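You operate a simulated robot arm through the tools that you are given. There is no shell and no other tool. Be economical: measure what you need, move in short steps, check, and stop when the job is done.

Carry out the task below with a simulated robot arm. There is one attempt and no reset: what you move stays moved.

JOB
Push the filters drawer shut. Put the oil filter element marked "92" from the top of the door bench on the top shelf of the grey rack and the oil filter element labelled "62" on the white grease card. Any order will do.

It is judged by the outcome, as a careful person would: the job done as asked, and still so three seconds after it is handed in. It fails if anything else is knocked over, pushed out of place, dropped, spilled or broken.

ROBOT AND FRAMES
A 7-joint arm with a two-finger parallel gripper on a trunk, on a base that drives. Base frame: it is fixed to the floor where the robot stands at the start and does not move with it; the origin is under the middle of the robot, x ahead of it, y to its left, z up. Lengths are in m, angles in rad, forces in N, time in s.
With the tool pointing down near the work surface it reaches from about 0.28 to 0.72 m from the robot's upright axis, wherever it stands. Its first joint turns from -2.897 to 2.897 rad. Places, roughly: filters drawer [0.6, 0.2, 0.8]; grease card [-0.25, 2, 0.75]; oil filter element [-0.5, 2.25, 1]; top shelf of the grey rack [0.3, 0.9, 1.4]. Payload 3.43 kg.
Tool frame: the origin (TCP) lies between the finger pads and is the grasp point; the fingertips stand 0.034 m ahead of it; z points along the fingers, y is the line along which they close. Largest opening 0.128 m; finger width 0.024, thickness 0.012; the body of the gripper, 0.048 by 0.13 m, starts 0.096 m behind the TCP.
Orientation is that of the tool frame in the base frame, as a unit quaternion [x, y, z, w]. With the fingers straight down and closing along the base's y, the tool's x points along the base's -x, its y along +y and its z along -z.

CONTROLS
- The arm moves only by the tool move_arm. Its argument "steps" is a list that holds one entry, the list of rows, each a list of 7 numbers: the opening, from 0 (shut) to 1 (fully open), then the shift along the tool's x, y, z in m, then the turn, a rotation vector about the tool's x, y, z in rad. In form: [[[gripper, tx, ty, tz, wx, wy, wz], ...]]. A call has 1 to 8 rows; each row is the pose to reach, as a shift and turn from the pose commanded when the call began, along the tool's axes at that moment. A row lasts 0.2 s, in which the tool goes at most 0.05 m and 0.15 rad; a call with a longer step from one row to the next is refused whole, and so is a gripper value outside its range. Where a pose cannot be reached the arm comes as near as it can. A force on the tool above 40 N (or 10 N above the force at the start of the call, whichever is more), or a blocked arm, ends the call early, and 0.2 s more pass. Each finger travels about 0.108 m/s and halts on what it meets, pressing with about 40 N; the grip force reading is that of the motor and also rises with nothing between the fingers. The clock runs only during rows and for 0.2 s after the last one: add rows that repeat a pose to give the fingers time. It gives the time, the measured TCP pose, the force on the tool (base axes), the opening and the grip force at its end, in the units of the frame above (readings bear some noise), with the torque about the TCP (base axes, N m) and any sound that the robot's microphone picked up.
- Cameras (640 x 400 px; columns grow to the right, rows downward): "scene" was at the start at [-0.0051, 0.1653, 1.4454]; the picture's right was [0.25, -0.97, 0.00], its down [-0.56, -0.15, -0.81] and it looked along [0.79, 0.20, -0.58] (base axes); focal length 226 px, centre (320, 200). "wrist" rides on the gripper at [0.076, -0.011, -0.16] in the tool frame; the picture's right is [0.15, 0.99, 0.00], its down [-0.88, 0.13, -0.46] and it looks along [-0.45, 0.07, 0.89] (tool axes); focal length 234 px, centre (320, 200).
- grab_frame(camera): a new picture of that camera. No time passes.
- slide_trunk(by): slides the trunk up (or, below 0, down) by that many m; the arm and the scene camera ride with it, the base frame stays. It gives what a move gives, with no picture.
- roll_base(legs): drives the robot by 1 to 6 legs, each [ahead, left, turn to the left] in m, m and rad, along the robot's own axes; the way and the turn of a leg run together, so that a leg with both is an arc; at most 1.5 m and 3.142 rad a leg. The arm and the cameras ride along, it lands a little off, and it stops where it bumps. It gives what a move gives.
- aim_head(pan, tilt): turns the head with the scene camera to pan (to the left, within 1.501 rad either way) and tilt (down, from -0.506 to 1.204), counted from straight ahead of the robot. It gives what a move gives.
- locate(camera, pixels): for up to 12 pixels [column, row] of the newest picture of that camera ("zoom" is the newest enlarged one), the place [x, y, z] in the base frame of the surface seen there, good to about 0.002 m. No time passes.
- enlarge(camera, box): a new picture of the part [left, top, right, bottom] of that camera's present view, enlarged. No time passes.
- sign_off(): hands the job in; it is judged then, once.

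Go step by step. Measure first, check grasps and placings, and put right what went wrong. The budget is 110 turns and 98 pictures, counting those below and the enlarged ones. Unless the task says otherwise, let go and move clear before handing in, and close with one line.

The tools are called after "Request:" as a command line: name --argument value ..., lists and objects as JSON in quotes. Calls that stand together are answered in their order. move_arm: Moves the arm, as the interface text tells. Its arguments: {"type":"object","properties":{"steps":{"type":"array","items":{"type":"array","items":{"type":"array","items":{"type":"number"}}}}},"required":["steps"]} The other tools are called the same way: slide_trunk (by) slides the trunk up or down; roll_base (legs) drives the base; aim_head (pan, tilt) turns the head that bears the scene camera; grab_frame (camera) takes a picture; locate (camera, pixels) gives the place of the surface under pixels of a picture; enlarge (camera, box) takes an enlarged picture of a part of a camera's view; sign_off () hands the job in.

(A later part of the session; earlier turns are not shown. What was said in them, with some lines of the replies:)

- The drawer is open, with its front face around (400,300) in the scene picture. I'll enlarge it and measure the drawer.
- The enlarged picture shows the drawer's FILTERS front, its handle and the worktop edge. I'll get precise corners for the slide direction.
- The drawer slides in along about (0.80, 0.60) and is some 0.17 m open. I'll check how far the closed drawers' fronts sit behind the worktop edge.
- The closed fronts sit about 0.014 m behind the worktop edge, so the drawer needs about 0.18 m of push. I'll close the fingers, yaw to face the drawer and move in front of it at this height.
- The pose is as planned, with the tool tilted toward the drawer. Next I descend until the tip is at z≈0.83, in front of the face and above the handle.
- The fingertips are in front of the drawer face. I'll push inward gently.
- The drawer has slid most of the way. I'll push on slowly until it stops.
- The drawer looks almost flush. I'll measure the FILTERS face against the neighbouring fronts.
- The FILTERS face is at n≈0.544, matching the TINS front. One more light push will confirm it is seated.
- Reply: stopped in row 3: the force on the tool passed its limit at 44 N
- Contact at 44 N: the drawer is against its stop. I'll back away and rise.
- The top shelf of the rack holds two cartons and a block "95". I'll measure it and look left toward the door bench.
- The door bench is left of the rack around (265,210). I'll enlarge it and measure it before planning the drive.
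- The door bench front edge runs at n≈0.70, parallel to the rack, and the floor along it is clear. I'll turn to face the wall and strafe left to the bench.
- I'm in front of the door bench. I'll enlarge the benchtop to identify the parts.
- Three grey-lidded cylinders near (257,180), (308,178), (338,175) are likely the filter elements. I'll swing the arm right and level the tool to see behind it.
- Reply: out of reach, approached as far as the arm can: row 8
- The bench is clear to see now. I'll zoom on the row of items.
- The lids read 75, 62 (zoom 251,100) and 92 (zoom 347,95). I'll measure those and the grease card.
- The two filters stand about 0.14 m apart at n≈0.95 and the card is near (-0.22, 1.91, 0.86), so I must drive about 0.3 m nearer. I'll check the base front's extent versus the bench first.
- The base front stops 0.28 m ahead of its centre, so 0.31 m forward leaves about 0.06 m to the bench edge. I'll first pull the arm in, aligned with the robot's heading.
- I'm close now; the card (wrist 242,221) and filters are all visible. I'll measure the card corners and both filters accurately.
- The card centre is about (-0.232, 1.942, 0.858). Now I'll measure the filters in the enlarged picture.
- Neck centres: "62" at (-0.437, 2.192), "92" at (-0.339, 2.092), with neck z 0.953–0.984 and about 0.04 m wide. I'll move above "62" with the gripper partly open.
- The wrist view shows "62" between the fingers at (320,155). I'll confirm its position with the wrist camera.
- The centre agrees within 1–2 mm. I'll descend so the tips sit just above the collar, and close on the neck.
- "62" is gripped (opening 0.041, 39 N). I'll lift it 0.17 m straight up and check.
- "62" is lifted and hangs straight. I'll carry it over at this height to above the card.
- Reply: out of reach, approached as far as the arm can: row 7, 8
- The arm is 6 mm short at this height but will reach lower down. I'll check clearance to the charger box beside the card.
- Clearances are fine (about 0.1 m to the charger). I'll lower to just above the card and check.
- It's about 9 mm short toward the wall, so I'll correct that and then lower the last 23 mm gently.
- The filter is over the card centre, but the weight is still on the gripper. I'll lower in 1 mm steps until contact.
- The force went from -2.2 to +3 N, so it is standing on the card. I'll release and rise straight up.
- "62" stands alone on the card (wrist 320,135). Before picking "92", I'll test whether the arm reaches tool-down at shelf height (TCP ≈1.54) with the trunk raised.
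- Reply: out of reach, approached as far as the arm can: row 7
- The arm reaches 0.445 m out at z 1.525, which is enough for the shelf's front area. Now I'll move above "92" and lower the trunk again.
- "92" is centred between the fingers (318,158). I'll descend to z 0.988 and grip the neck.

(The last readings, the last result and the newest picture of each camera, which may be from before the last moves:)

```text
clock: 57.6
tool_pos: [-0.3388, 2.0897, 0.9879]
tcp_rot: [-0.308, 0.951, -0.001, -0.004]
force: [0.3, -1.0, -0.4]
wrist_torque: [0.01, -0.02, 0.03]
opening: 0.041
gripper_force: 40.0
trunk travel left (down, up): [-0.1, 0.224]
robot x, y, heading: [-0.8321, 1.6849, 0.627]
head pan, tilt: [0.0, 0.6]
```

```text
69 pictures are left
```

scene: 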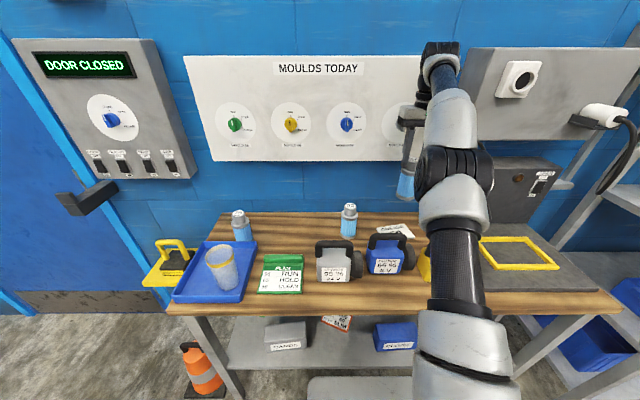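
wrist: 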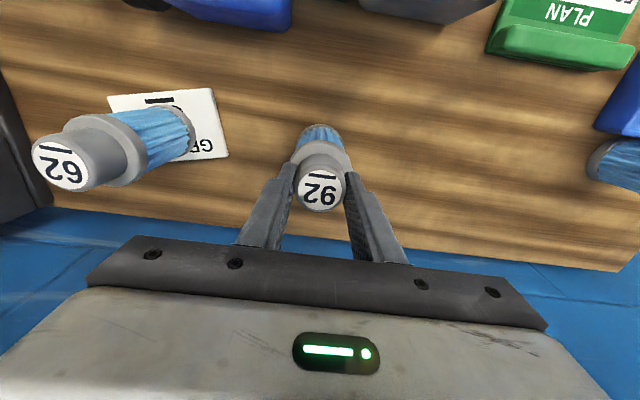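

"92" is gripped. I'll lift it to z≈1.16 and then pull it in toward the robot.

Request:
move_arm --steps '[[[0.1, 0, 0, -0.03, 0, 0, 0], [0.1, 0, 0, -0.075, 0, 0, 0], [0.1, 0, 0, -0.12, 0, 0, 0], [0.1, 0, 0, -0.165, 0, 0, 0], [0.1, 0.04, 0, -0.175, 0, 0, 0], [0.1, 0.085, 0.005, -0.18, 0, 0, 0], [0.1, 0.13, 0.01, -0.18, 0, 0, 0], [0.1, 0.175, 0.01, -0.18, 0, 0, 0]]]'

Request:
slide_trunk --by 0.223

Request:
roll_base --legs '[[-0.33, 0, 0]]'

Request:
grab_frame --camera "scene"

```text
clock: 59.5
tool_pos: [-0.488, 1.9973, 1.1688]
tcp_rot: [-0.308, 0.951, -0.002, -0.003]
force: [0.5, -0.1, -2.5]
wrist_torque: [-0.02, 0.08, 0.01]
opening: 0.0408
gripper_force: 40.3
out of reach, approached as far as the arm can: row 4
trunk travel left (down, up): [-0.1, 0.224]
robot x, y, heading: [-0.8344, 1.6852, 0.623]
head pan, tilt: [0.0, 0.6]
```

```text
clock: 61.8
tool_pos: [-0.488, 1.9956, 1.3912]
tcp_rot: [-0.308, 0.951, -0.001, -0.004]
force: [-0.5, -0.2, -1.5]
wrist_torque: [-0.02, 0.0, 0.01]
opening: 0.0408
gripper_force: 40.0
trunk travel left (down, up): [-0.323, 0.001]
robot x, y, heading: [-0.8347, 1.6868, 0.625]
head pan, tilt: [0.0, 0.6]
```

```text
clock: 64.0
tool_pos: [-0.7549, 1.8015, 1.3917]
tcp_rot: [-0.306, 0.952, -0.002, -0.004]
force: [-0.1, 0.6, -2.0]
wrist_torque: [0.01, 0.02, 0.0]
opening: 0.0407
gripper_force: 39.3
trunk travel left (down, up): [-0.323, 0.001]
robot x, y, heading: [-1.1074, 1.4918, 0.619]
head pan, tilt: [0.0, 0.6]
```

```text
68 pictures are left
```

scene: 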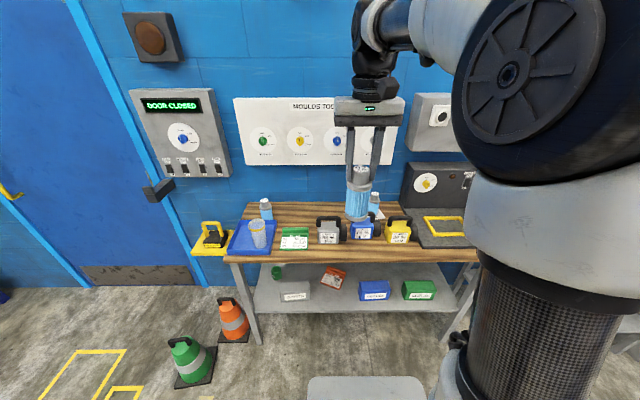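

"92" is held securely and clear of everything. I'll strafe right along the rack to its right end.

Request:
roll_base --legs '[[0, -0.8, 0.012], [0, -0.78, 0]]'

Request:
aim_head --pan 0.0 --tilt 0.3

Request:
grab_frame --camera "scene"

```text
clock: 79.7
tool_pos: [0.1948, 0.5402, 1.3927]
tcp_rot: [-0.32, 0.947, -0.002, -0.004]
force: [-0.5, 0.1, -2.9]
wrist_torque: [0.01, -0.02, 0.02]
opening: 0.0409
gripper_force: 39.9
trunk travel left (down, up): [-0.323, 0.001]
robot x, y, heading: [-0.1459, 0.2213, 0.653]
head pan, tilt: [0.0, 0.6]
```

```text
clock: 80.5
tool_pos: [0.1936, 0.5409, 1.393]
tcp_rot: [-0.32, 0.947, -0.002, -0.004]
force: [-1.1, -0.1, -2.1]
wrist_torque: [-0.01, -0.01, -0.03]
opening: 0.0407
gripper_force: 40.1
trunk travel left (down, up): [-0.323, 0.001]
robot x, y, heading: [-0.1451, 0.2219, 0.654]
head pan, tilt: [0.0, 0.3]
```

```text
67 pictures are left
```

scene: 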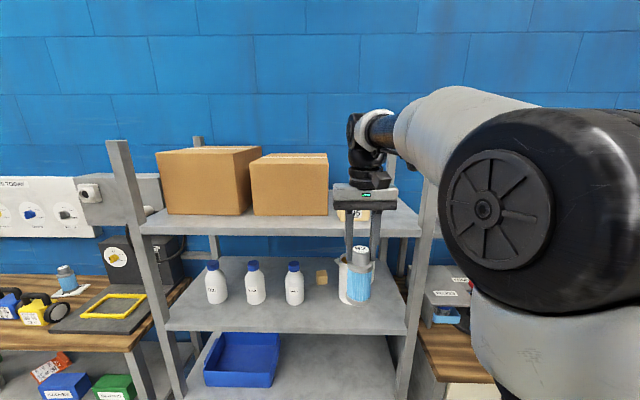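

I'm standing at u≈-0.265 in front of the rack. I'll raise the filter above shelf height and look at the top shelf closely.

Request:
move_arm --steps '[[[0.1, 0.02, 0, -0.03, 0, 0, 0], [0.1, 0.04, 0, -0.06, 0, 0, 0], [0.1, 0.06, 0, -0.09, 0, 0, 0], [0.1, 0.07, 0, -0.12, 0, 0, 0], [0.1, 0.08, 0, -0.15, 0, 0, 0], [0.1, 0.08, 0, -0.165, 0, 0, 0], [0.1, 0.08, 0, -0.165, 0, 0, 0]]]'

Request:
grab_frame --camera "scene"

Request:
grab_frame --camera "wrist"

```text
clock: 82.1
tool_pos: [0.132, 0.4927, 1.5426]
tcp_rot: [-0.32, 0.947, -0.002, -0.005]
force: [0.9, -0.4, -1.4]
wrist_torque: [0.0, 0.04, -0.05]
opening: 0.0408
gripper_force: 39.9
out of reach, approached as far as the arm can: row 6, 7
trunk travel left (down, up): [-0.323, 0.001]
robot x, y, heading: [-0.1482, 0.2247, 0.649]
head pan, tilt: [0.0, 0.3]
```

```text
66 pictures are left
```

scene: 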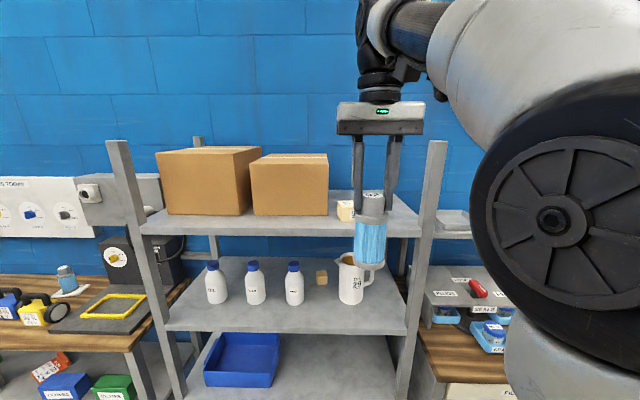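

```text
65 pictures are left
```

wrist: 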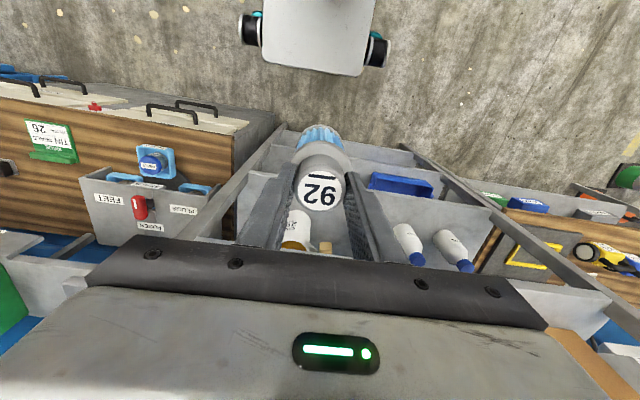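

The filter bottom is now about 2 cm above the shelf level. I'll measure the free shelf space around the "95" block and the posts.

Request:
locate --camera "scene" --pixels '[[345, 210], [336, 218], [352, 220], [400, 205], [400, 228], [345, 225], [395, 235], [420, 230], [430, 180], [441, 180], [400, 195], [300, 213]]'

Request:
enlarge --camera "scene" --box '[310, 130, 470, 280]'

```text
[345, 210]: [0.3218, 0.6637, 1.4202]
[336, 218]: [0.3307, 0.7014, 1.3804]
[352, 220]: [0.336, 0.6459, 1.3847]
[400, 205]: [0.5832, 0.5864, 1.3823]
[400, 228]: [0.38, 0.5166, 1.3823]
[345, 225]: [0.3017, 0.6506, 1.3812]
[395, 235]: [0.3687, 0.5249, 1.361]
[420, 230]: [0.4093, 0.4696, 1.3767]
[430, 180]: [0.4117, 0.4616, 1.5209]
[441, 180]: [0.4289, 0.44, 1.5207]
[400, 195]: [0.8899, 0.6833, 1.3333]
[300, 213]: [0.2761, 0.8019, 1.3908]
```

```text
2.67 times, centred on (390, 205) of scene
```

zoom: 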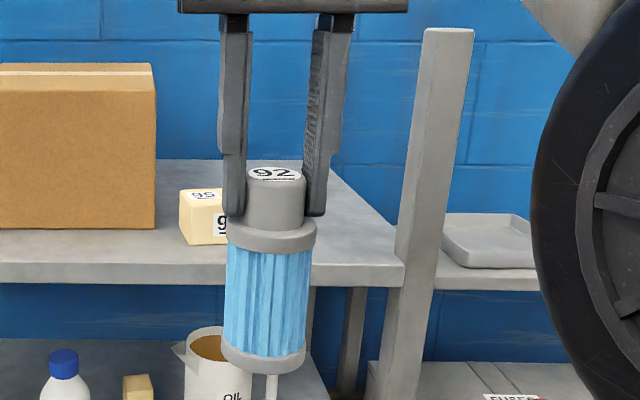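

The free gap on the shelf is u -0.26 (block) to -0.13 (post), so I'll place at u≈-0.205, n≈0.69. To slip between them, I'll turn the gripper 90° so it closes front to back.

Request:
move_arm --steps '[[[0.1, 0, 0, 0, 0, 0, 0.14], [0.1, 0, 0, 0, 0, 0, 0.28], [0.1, 0, 0, 0, 0, 0, 0.42], [0.1, 0, 0, 0, 0, 0, 0.56], [0.1, 0, 0, 0, 0, 0, 0.7], [0.1, 0, 0, 0, 0, 0, 0.84]]]'

Request:
move_arm --steps '[[[0.1, 0, 0, 0, 0, 0, 0.14], [0.1, 0, 0, 0, 0, 0, 0.28], [0.1, 0, 0, 0, 0, 0, 0.42], [0.1, 0, 0, 0, 0, 0, 0.56], [0.1, 0, 0, 0, 0, 0, 0.7], [0.1, 0, 0, 0, 0, 0, 0.73]]]'

```text
clock: 83.5
tool_pos: [0.1323, 0.4924, 1.5427]
tcp_rot: [0.095, 0.995, -0.003, -0.002]
force: [0.8, -0.9, -2.5]
wrist_torque: [0.0, 0.02, -0.01]
opening: 0.0408
gripper_force: 39.8
trunk travel left (down, up): [-0.323, 0.001]
robot x, y, heading: [-0.1474, 0.2208, 0.655]
head pan, tilt: [0.0, 0.3]
```

```text
clock: 84.9
tool_pos: [0.1321, 0.4925, 1.5423]
tcp_rot: [0.444, 0.896, -0.004, -0.001]
force: [0.0, 0.0, -2.7]
wrist_torque: [0.01, 0.03, 0.03]
opening: 0.0409
gripper_force: 40.6
trunk travel left (down, up): [-0.323, 0.001]
robot x, y, heading: [-0.1454, 0.2191, 0.659]
head pan, tilt: [0.0, 0.3]
```

Orientation is right (tool y along n). Next, with the filter still outside the rack, I'll shift it right 0.11 m and extend slightly.

Request:
move_arm --steps '[[[0.1, -0.04, 0.0, 0, 0, 0, 0], [0.1, -0.08, 0.0, 0, 0, 0, 0], [0.1, -0.112, 0.0, 0, 0, 0, 0], [0.1, -0.112, 0.02, 0.002, 0, 0, 0], [0.1, -0.112, 0.035, 0.004, 0, 0, 0], [0.1, -0.112, 0.035, 0.004, 0, 0, 0]]]'

Request:
grab_frame --camera "scene"

Request:
grab_frame --camera "wrist"

```text
clock: 86.3
tool_pos: [0.2264, 0.425, 1.5344]
tcp_rot: [0.442, 0.897, -0.002, 0.001]
force: [0.1, 0.0, -3.2]
wrist_torque: [-0.01, -0.01, 0.02]
opening: 0.0409
gripper_force: 39.8
trunk travel left (down, up): [-0.323, 0.001]
robot x, y, heading: [-0.1438, 0.2221, 0.652]
head pan, tilt: [0.0, 0.3]
```

```text
63 pictures are left
```

scene: 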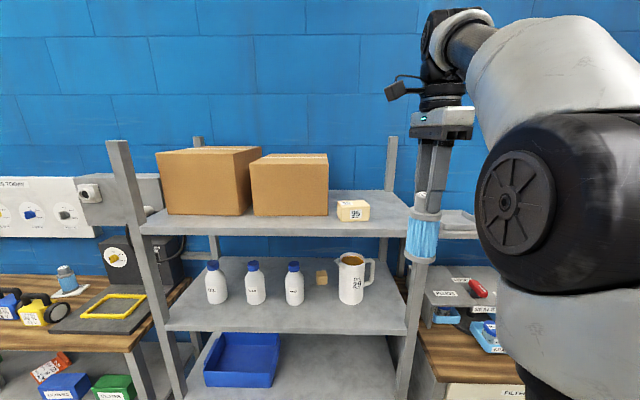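

```text
62 pictures are left
```

wrist: 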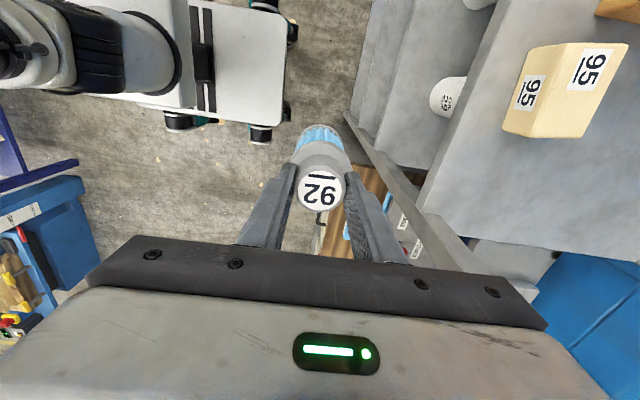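

Now the "95" block (scene 352,211) and post are fully visible. I'll measure them precisely.

Request:
locate --camera "scene" --pixels '[[368, 210], [367, 219], [338, 219], [340, 205], [380, 215], [400, 215], [395, 228], [390, 140], [390, 205]]'

Request:
locate --camera "wrist" --pixels '[[510, 105], [530, 135], [560, 138], [420, 205], [450, 235], [440, 215], [380, 150], [480, 200], [345, 112], [550, 170], [395, 180]]'

```text
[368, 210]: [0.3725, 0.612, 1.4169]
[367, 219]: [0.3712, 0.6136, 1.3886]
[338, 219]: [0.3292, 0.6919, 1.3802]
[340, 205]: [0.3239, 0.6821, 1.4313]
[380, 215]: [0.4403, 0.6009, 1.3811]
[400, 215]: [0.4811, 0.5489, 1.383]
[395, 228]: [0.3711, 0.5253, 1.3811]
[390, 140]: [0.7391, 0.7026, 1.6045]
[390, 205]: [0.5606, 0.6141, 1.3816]
```

```text
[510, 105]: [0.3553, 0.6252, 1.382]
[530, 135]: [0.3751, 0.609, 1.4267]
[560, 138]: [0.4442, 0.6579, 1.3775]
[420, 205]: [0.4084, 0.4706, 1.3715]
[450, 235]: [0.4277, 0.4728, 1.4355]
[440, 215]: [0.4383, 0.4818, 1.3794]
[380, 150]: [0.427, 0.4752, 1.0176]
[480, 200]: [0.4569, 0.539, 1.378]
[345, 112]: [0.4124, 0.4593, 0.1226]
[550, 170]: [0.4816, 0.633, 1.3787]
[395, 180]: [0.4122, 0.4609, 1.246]
```

The gap is u -0.265 to -0.13, and the gripper body clears the post top (≈1.59). I'll drive forward 0.2 m with a small shift right, then check.

Request:
roll_base --legs '[[0.2, -0.009, 0]]'

Request:
grab_frame --camera "scene"

Request:
grab_frame --camera "wrist"

```text
clock: 87.9
tool_pos: [0.3887, 0.5399, 1.5355]
tcp_rot: [0.441, 0.897, -0.003, -0.001]
force: [0.7, -0.7, -2.9]
wrist_torque: [-0.01, 0.03, -0.01]
opening: 0.0409
gripper_force: 40.6
trunk travel left (down, up): [-0.323, 0.001]
robot x, y, heading: [0.0182, 0.3331, 0.664]
head pan, tilt: [0.0, 0.3]
```

```text
61 pictures are left
```

scene: 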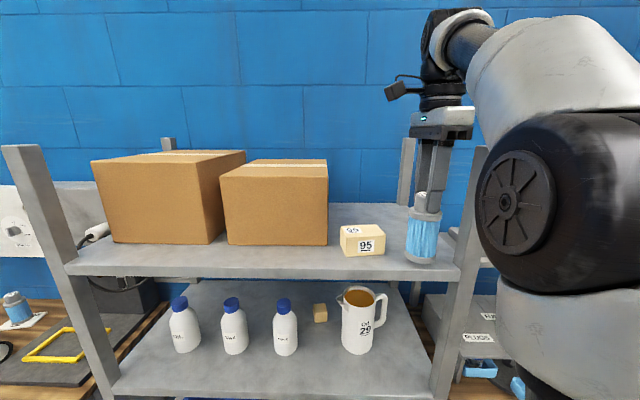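

```text
60 pictures are left
```

wrist: 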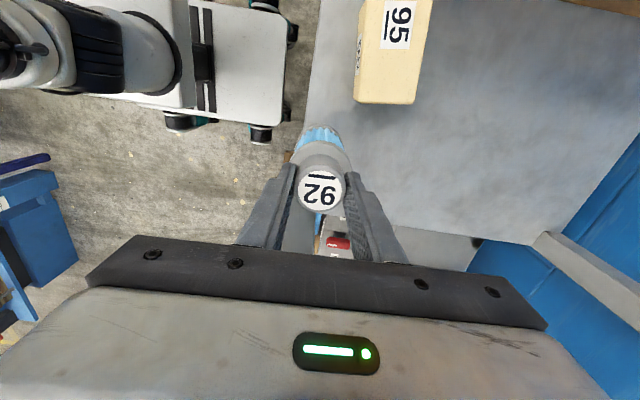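

TCP is at n 0.634, u -0.202, with the filter over the shelf edge and between the block and post. I'll check how close the black elbow joint is to the post before the last 5 cm.

Request:
locate --camera "scene" --pixels '[[485, 200], [520, 200], [495, 150], [510, 260], [470, 90], [520, 330], [500, 300], [470, 180], [455, 300], [482, 155], [425, 262]]'

```text
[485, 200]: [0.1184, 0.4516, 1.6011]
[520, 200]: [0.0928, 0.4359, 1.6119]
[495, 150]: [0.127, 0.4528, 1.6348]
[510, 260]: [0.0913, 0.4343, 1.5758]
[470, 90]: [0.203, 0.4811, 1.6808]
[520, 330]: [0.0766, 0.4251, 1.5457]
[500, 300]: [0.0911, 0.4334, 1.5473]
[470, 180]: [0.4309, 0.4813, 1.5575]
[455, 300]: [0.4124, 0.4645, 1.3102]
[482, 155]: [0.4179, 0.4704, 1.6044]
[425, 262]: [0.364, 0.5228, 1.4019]
```

The elbow is at n≈0.36, well clear. I'll drive the last 0.055 m.

Request:
roll_base --legs '[[0.055, 0, -0.01]]'

Request:
grab_frame --camera "wrist"

Request:
enlarge --camera "scene" --box '[320, 140, 500, 300]'

```text
clock: 88.8
tool_pos: [0.4042, 0.5478, 1.5331]
tcp_rot: [0.449, 0.894, -0.005, -0.001]
force: [-0.4, -0.8, -2.1]
wrist_torque: [0.02, -0.03, 0.01]
opening: 0.0406
gripper_force: 39.9
trunk travel left (down, up): [-0.323, 0.001]
robot x, y, heading: [0.0326, 0.3468, 0.651]
head pan, tilt: [0.0, 0.3]
stopped in leg 1: the robot was blocked; the commanded pose is now the measured one
```

```text
59 pictures are left
```

wrist: 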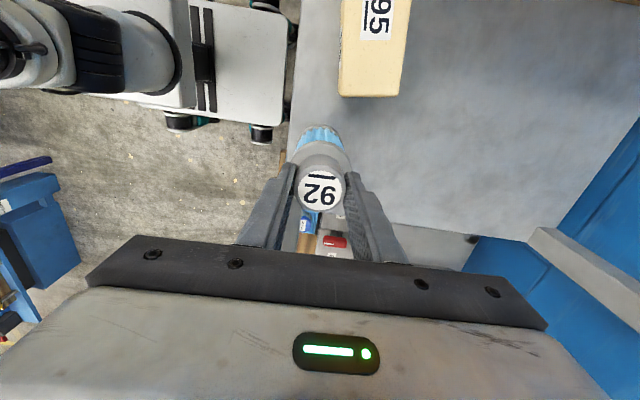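

```text
2.50 times, centred on (410, 220) of scene
```

zoom: 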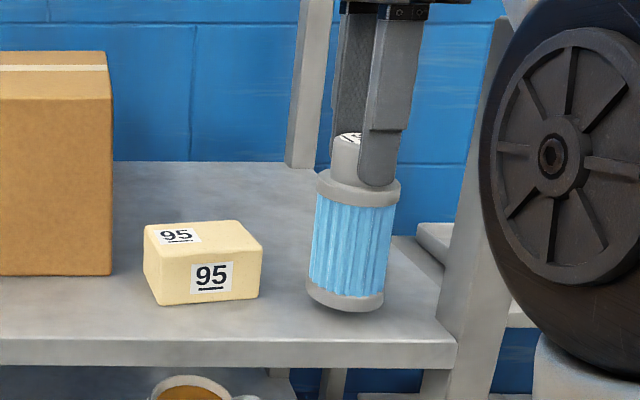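

The base was blocked after about 2 cm, so it touched something. I'll look down to see what, before doing anything else.

Request:
aim_head --pan 0.0 --tilt 1.2

Request:
grab_frame --camera "scene"

```text
clock: 90.0
tool_pos: [0.4059, 0.5483, 1.532]
tcp_rot: [0.448, 0.894, -0.005, -0.001]
force: [0.3, -0.7, -1.6]
wrist_torque: [0.0, 0.01, 0.01]
opening: 0.0406
gripper_force: 39.7
trunk travel left (down, up): [-0.323, 0.001]
robot x, y, heading: [0.0292, 0.3477, 0.644]
head pan, tilt: [0.0, 1.201]
```

```text
57 pictures are left
```

scene: 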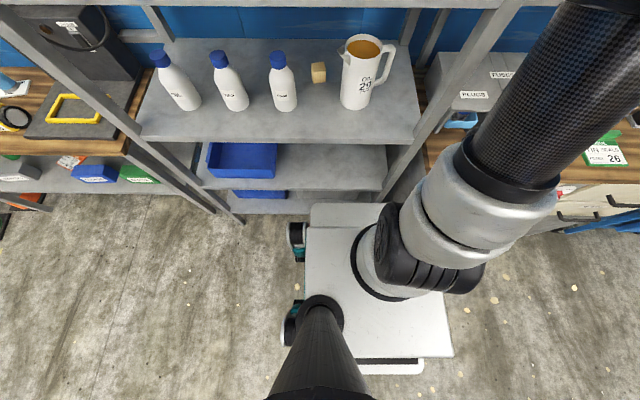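

I see the base's front ledge (345,215) near the lower shelves. I'll locate the base edges and the surroundings.

Request:
locate --camera "scene" --pixels '[[345, 204], [345, 228], [295, 240], [290, 310], [345, 190], [260, 205], [380, 208], [430, 165], [400, 180], [445, 355], [420, 190], [545, 225]]'

Request:
enlarge --camera "scene" --box '[220, 130, 460, 280]'

```text
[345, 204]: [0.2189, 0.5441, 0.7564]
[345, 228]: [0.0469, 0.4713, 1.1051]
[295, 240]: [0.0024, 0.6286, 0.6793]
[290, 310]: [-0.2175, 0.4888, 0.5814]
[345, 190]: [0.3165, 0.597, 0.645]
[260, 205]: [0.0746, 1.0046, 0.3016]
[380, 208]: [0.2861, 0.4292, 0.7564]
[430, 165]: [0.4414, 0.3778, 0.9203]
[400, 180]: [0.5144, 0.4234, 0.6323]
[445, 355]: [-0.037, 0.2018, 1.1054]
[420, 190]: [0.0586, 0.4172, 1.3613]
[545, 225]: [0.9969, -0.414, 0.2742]
```

```text
2.67 times, centred on (340, 205) of scene
```

zoom: 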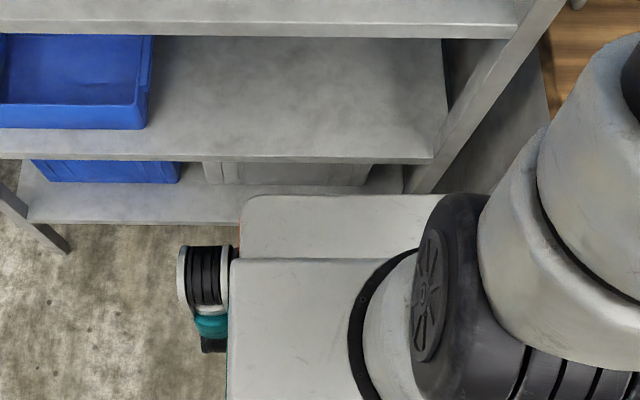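

Nothing looks displaced. I'll locate the wheels seen in the wrist picture (262,133; 185,120), which may be what touched.

Request:
locate --camera "wrist" --pixels '[[262, 133], [185, 122], [285, 110], [290, 30], [275, 90], [302, 130], [215, 128], [290, 100]]'

Request:
enlarge --camera "wrist" --box '[140, 0, 340, 200]'

```text
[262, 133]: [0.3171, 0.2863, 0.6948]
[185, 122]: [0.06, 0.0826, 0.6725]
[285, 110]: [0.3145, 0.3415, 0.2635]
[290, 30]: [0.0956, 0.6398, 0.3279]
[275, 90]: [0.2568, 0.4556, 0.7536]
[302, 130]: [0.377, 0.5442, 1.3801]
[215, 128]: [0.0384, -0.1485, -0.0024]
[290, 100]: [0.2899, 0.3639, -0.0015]
```

```text
2.00 times, centred on (240, 100) of wrist
```

zoom: 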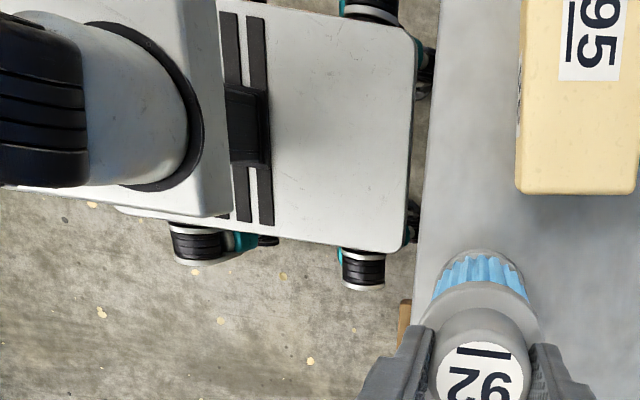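

The base likely touched the workbench corner; the robot simply stopped. The filter (n 0.625–0.68) is already fully over the shelf, so I'll extend the arm 1.5 cm and lower it from here.

Request:
move_arm --steps '[[[0.1, 0, 0.008, 0.002, 0, 0, 0], [0.1, 0, 0.016, 0.004, 0, 0, 0], [0.1, 0, 0.016, 0.007, 0, 0, 0], [0.1, 0, 0.016, 0.009, 0, 0, 0], [0.1, 0, 0.016, 0.009, 0, 0, 0]]]'

Request:
aim_head --pan -0.2 --tilt 0.4

Request:
enlarge --camera "scene" --box '[300, 100, 460, 300]'

```text
clock: 91.2
tool_pos: [0.4186, 0.5586, 1.5242]
tcp_rot: [0.447, 0.894, -0.005, -0.002]
force: [-0.6, -0.6, -2.7]
wrist_torque: [0.01, -0.03, 0.01]
opening: 0.0408
gripper_force: 39.9
trunk travel left (down, up): [-0.323, 0.001]
robot x, y, heading: [0.0342, 0.3467, 0.637]
head pan, tilt: [0.0, 1.201]
```

```text
clock: 92.3
tool_pos: [0.4184, 0.5583, 1.5232]
tcp_rot: [0.448, 0.894, -0.006, -0.002]
force: [0.2, -0.5, -1.7]
wrist_torque: [0.02, 0.03, 0.02]
opening: 0.041
gripper_force: 39.5
trunk travel left (down, up): [-0.323, 0.001]
robot x, y, heading: [0.0334, 0.3508, 0.646]
head pan, tilt: [-0.201, 0.4]
```

```text
2.00 times, centred on (380, 200) of scene
```

zoom: 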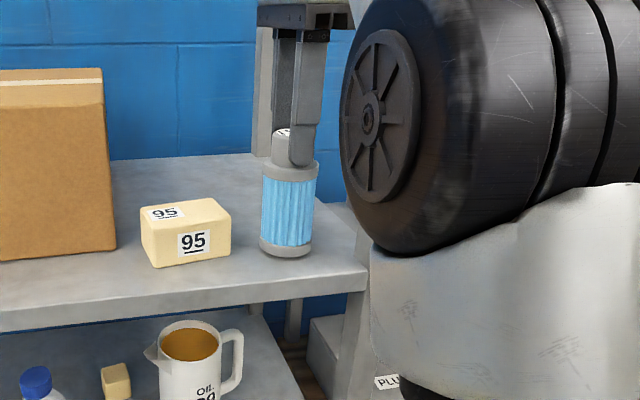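

It's now at n 0.669, u -0.199, just above the shelf. I'll lower in 1 mm steps to contact.

Request:
move_arm --steps '[[[0.1, 0, 0, 0.001, 0, 0, 0], [0.1, 0, 0, 0.002, 0, 0, 0], [0.1, 0, 0, 0.003, 0, 0, 0], [0.1, 0, 0, 0.003, 0, 0, 0]]]'

```text
clock: 93.3
tool_pos: [0.418, 0.5587, 1.5216]
tcp_rot: [0.447, 0.894, -0.005, -0.001]
force: [-0.7, 0.0, -1.9]
wrist_torque: [-0.01, -0.04, 0.0]
opening: 0.0405
gripper_force: 40.0
trunk travel left (down, up): [-0.323, 0.001]
robot x, y, heading: [0.034, 0.3495, 0.643]
head pan, tilt: [-0.201, 0.4]
```

Request:
move_arm --steps '[[[0.1, 0, 0, 0.001, 0, 0, 0], [0.1, 0, 0, 0.002, 0, 0, 0], [0.1, 0, 0, 0.002, 0, 0, 0]]]'

```text
clock: 94.2
tool_pos: [0.4179, 0.5586, 1.5183]
tcp_rot: [0.448, 0.894, -0.005, -0.002]
force: [0.2, 0.1, -1.7]
wrist_torque: [0.02, -0.01, -0.04]
opening: 0.041
gripper_force: 39.7
trunk travel left (down, up): [-0.323, 0.001]
robot x, y, heading: [0.031, 0.3469, 0.639]
head pan, tilt: [-0.201, 0.4]
```

The force is still about -1.8 N (hanging), so I'll continue down 1 mm at a time.

Request:
move_arm --steps '[[[0.1, 0, 0, 0.001, 0, 0, 0], [0.1, 0, 0, 0.001, 0, 0, 0]]]'

Request:
move_arm --steps '[[[0.1, 0, 0, 0.001, 0, 0, 0], [0.1, 0, 0, 0.001, 0, 0, 0]]]'

```text
clock: 94.8
tool_pos: [0.4177, 0.558, 1.5183]
tcp_rot: [0.447, 0.894, -0.004, -0.001]
force: [-0.2, -1.2, 5.1]
wrist_torque: [0.17, -0.01, -0.02]
opening: 0.0409
gripper_force: 40.1
trunk travel left (down, up): [-0.323, 0.001]
robot x, y, heading: [0.0318, 0.3515, 0.648]
head pan, tilt: [-0.201, 0.4]
```

```text
clock: 95.3
tool_pos: [0.4187, 0.5581, 1.5182]
tcp_rot: [0.448, 0.894, -0.003, 0.001]
force: [1.7, 0.7, 15.1]
wrist_torque: [0.62, -0.27, -0.04]
opening: 0.0406
gripper_force: 40.2
trunk travel left (down, up): [-0.323, 0.001]
robot x, y, heading: [0.0302, 0.349, 0.645]
head pan, tilt: [-0.201, 0.4]
```

It's firmly on the shelf. I'll relieve the pressure, open, then slide the fingers out sideways to the left (they're above the block's top at 1.43).

Request:
move_arm --steps '[[[0.1, 0, 0, -0.001, 0, 0, 0], [0.35, 0, 0, -0.001, 0, 0, 0], [0.65, 0, 0, -0.001, 0, 0, 0], [0.65, 0, 0, -0.001, 0, 0, 0], [0.65, 0, 0, -0.002, 0, 0, 0]]]'

Request:
grab_frame --camera "wrist"

Request:
enlarge --camera "scene" --box '[300, 100, 460, 300]'

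```text
clock: 96.5
tool_pos: [0.4174, 0.5581, 1.519]
tcp_rot: [0.448, 0.894, -0.005, -0.002]
force: [-0.6, -0.3, -0.2]
wrist_torque: [0.02, 0.0, 0.01]
opening: 0.0831
gripper_force: 0.0
trunk travel left (down, up): [-0.323, 0.001]
robot x, y, heading: [0.0312, 0.3459, 0.643]
head pan, tilt: [-0.201, 0.4]
```

```text
53 pictures are left
```

wrist: 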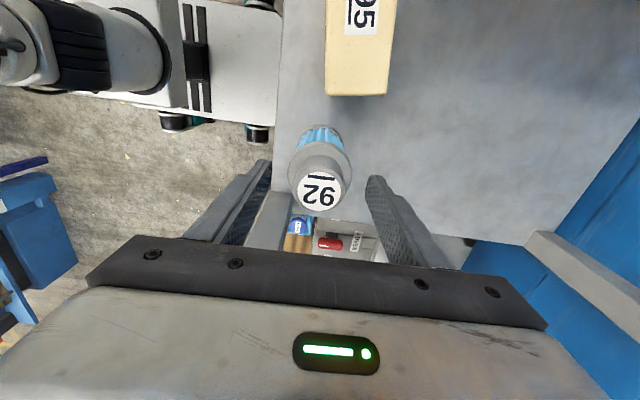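

```text
2.00 times, centred on (380, 200) of scene
```

zoom: 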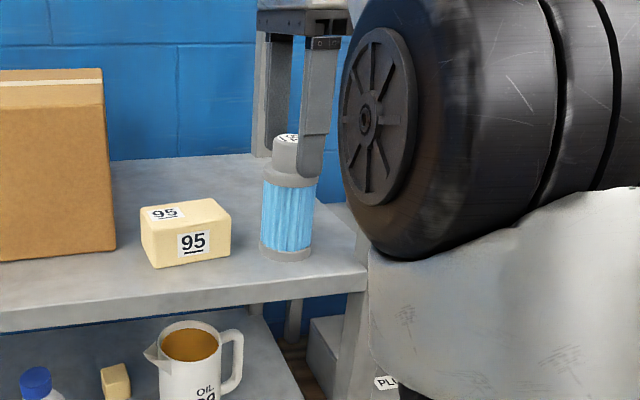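

"92" stands on its own between the open fingers. I'll slide the gripper left 0.08 m and then pull it back out.

Request:
move_arm --steps '[[[0.65, 0, 0, -0.003, 0, 0, 0], [0.65, 0.02, 0, -0.004, 0, 0, 0], [0.65, 0.045, 0, -0.005, 0, 0, 0], [0.65, 0.08, 0, -0.005, 0, 0, 0], [0.65, 0.085, -0.03, -0.008, 0, 0, 0], [0.65, 0.085, -0.07, -0.012, 0, 0, 0], [0.65, 0.085, -0.11, -0.012, 0, 0, 0]]]'

Request:
grab_frame --camera "scene"

```text
clock: 98.2
tool_pos: [0.2772, 0.5577, 1.5318]
tcp_rot: [0.448, 0.894, -0.006, -0.001]
force: [0.3, -0.3, 0.6]
wrist_torque: [0.0, -0.04, 0.0]
opening: 0.0832
gripper_force: 0.0
trunk travel left (down, up): [-0.323, 0.001]
robot x, y, heading: [0.0282, 0.3494, 0.646]
head pan, tilt: [-0.201, 0.4]
```

```text
51 pictures are left
```

scene: 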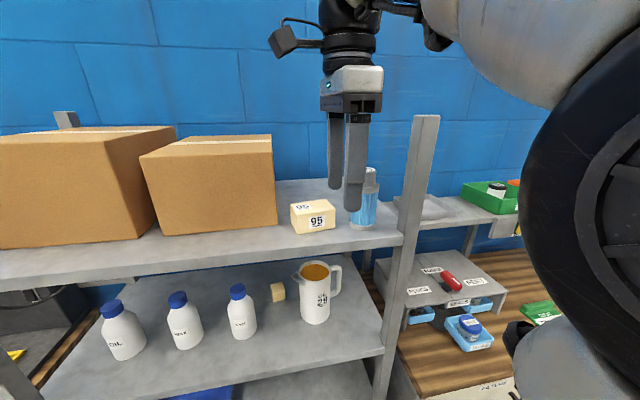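

"92" stands upright on the top shelf and the gripper is out. I'll back the base away and check the drawer, rack and bench.

Request:
roll_base --legs '[[-0.3, 0, 0]]'

Request:
aim_head --pan -0.35 --tilt 0.6

Request:
grab_frame --camera "scene"

```text
clock: 100.2
tool_pos: [0.0457, 0.3815, 1.5321]
tcp_rot: [0.45, 0.893, -0.005, -0.001]
force: [-0.1, 0.3, -0.2]
wrist_torque: [0.0, -0.05, 0.0]
opening: 0.0834
gripper_force: 0.1
trunk travel left (down, up): [-0.323, 0.001]
robot x, y, heading: [-0.2023, 0.1713, 0.639]
head pan, tilt: [-0.201, 0.4]
```

```text
clock: 100.9
tool_pos: [0.045, 0.3839, 1.5311]
tcp_rot: [0.45, 0.893, -0.005, -0.001]
force: [-0.2, -0.3, -1.2]
wrist_torque: [0.05, 0.02, -0.02]
opening: 0.0832
gripper_force: 0.1
trunk travel left (down, up): [-0.323, 0.001]
robot x, y, heading: [-0.2023, 0.1716, 0.637]
head pan, tilt: [-0.351, 0.6]
```

```text
50 pictures are left
```

scene: 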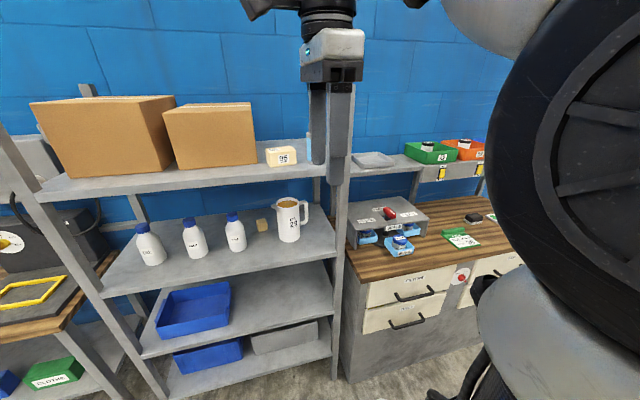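

The FILTERS drawer (410,285) looks shut and the bench items are in place. I'll verify the drawer depth, and view "92" and "62" once more.

Request:
enlarge --camera "scene" --box '[340, 230, 540, 370]'

Request:
locate --camera "scene" --pixels '[[375, 290], [430, 280], [375, 320], [430, 308], [480, 290], [348, 285]]'

Request:
aim_head --pan 0.75 --tilt 0.4

Request:
grab_frame --camera "scene"

```text
2.86 times, centred on (440, 300) of scene
```

zoom: 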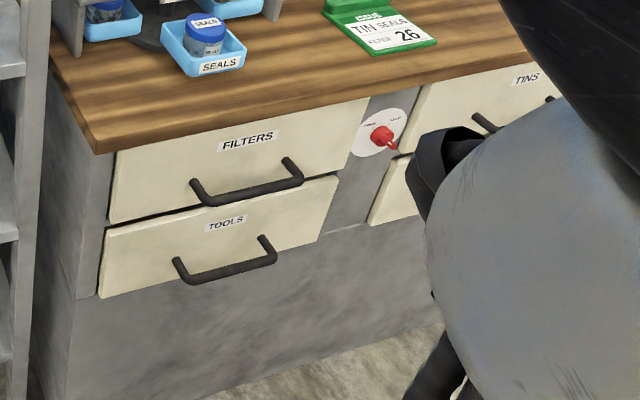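

```text
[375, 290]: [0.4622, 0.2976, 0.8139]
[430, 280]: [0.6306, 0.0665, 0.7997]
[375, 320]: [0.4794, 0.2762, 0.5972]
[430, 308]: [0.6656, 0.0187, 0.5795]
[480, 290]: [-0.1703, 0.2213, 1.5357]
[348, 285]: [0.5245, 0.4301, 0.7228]
```

```text
clock: 102.2
tool_pos: [0.0447, 0.3815, 1.5311]
tcp_rot: [0.449, 0.893, -0.006, -0.002]
force: [0.2, -0.3, -1.0]
wrist_torque: [-0.03, 0.03, 0.0]
opening: 0.0832
gripper_force: 0.0
trunk travel left (down, up): [-0.323, 0.001]
robot x, y, heading: [-0.2049, 0.1721, 0.637]
head pan, tilt: [0.75, 0.4]
```

```text
48 pictures are left
```

scene: 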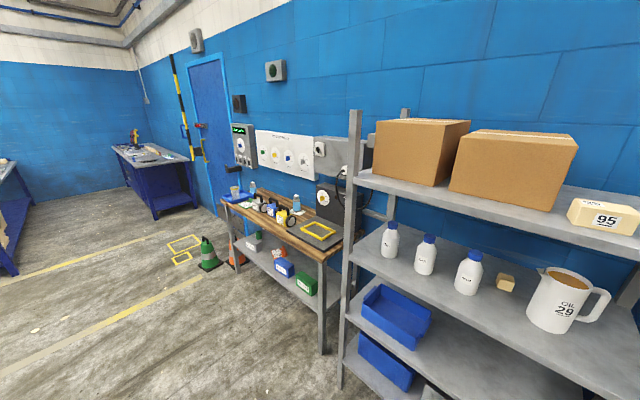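

The FILTERS front (n 0.546–0.549) is flush with TOOLS. I'll zoom on the door bench for "62" and look at "92" with the head centred.

Request:
enlarge --camera "scene" --box '[215, 170, 345, 260]'

Request:
aim_head --pan 0.1 --tilt 0.3

Request:
grab_frame --camera "scene"

```text
4.44 times, centred on (280, 215) of scene
```

zoom: 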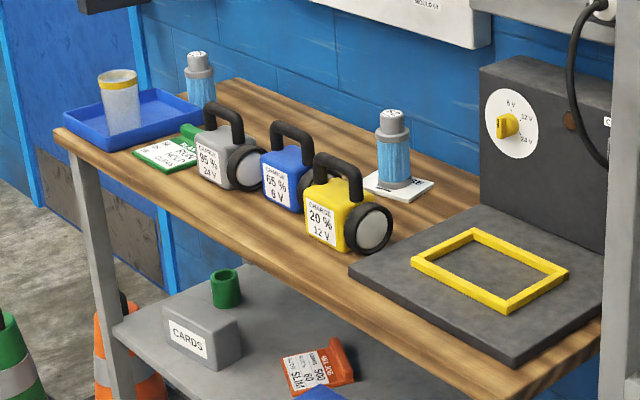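

```text
clock: 103.3
tool_pos: [0.0449, 0.3819, 1.5311]
tcp_rot: [0.45, 0.893, -0.006, 0.0]
force: [0.1, 0.3, 0.0]
wrist_torque: [-0.01, -0.01, 0.0]
opening: 0.0831
gripper_force: 0.1
trunk travel left (down, up): [-0.323, 0.001]
robot x, y, heading: [-0.203, 0.173, 0.643]
head pan, tilt: [0.099, 0.3]
```

```text
46 pictures are left
```

scene: 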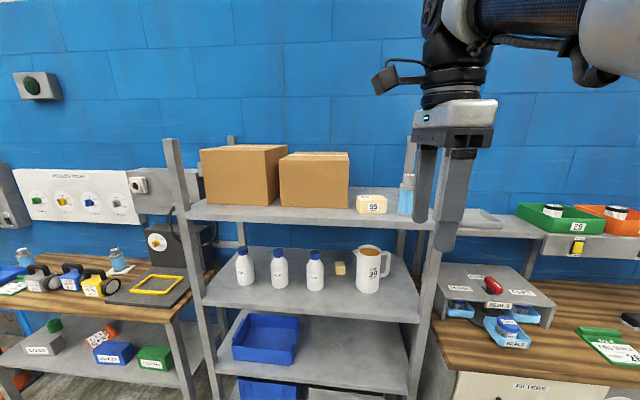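

Filter "62" stands on the grease card, "92" stands upright on the rack's top shelf at (405,195), the drawer is shut and nothing else has moved. I'm handing in.

Request:
sign_off

```text
The job is handed in.
```

The filters drawer is shut, oil filter "92" is on the top shelf of the grey rack, and oil filter "62" is on the white grease card; the base was stopped once by contact at the rack, probably against the workbench corner, and nothing looked moved afterwards.
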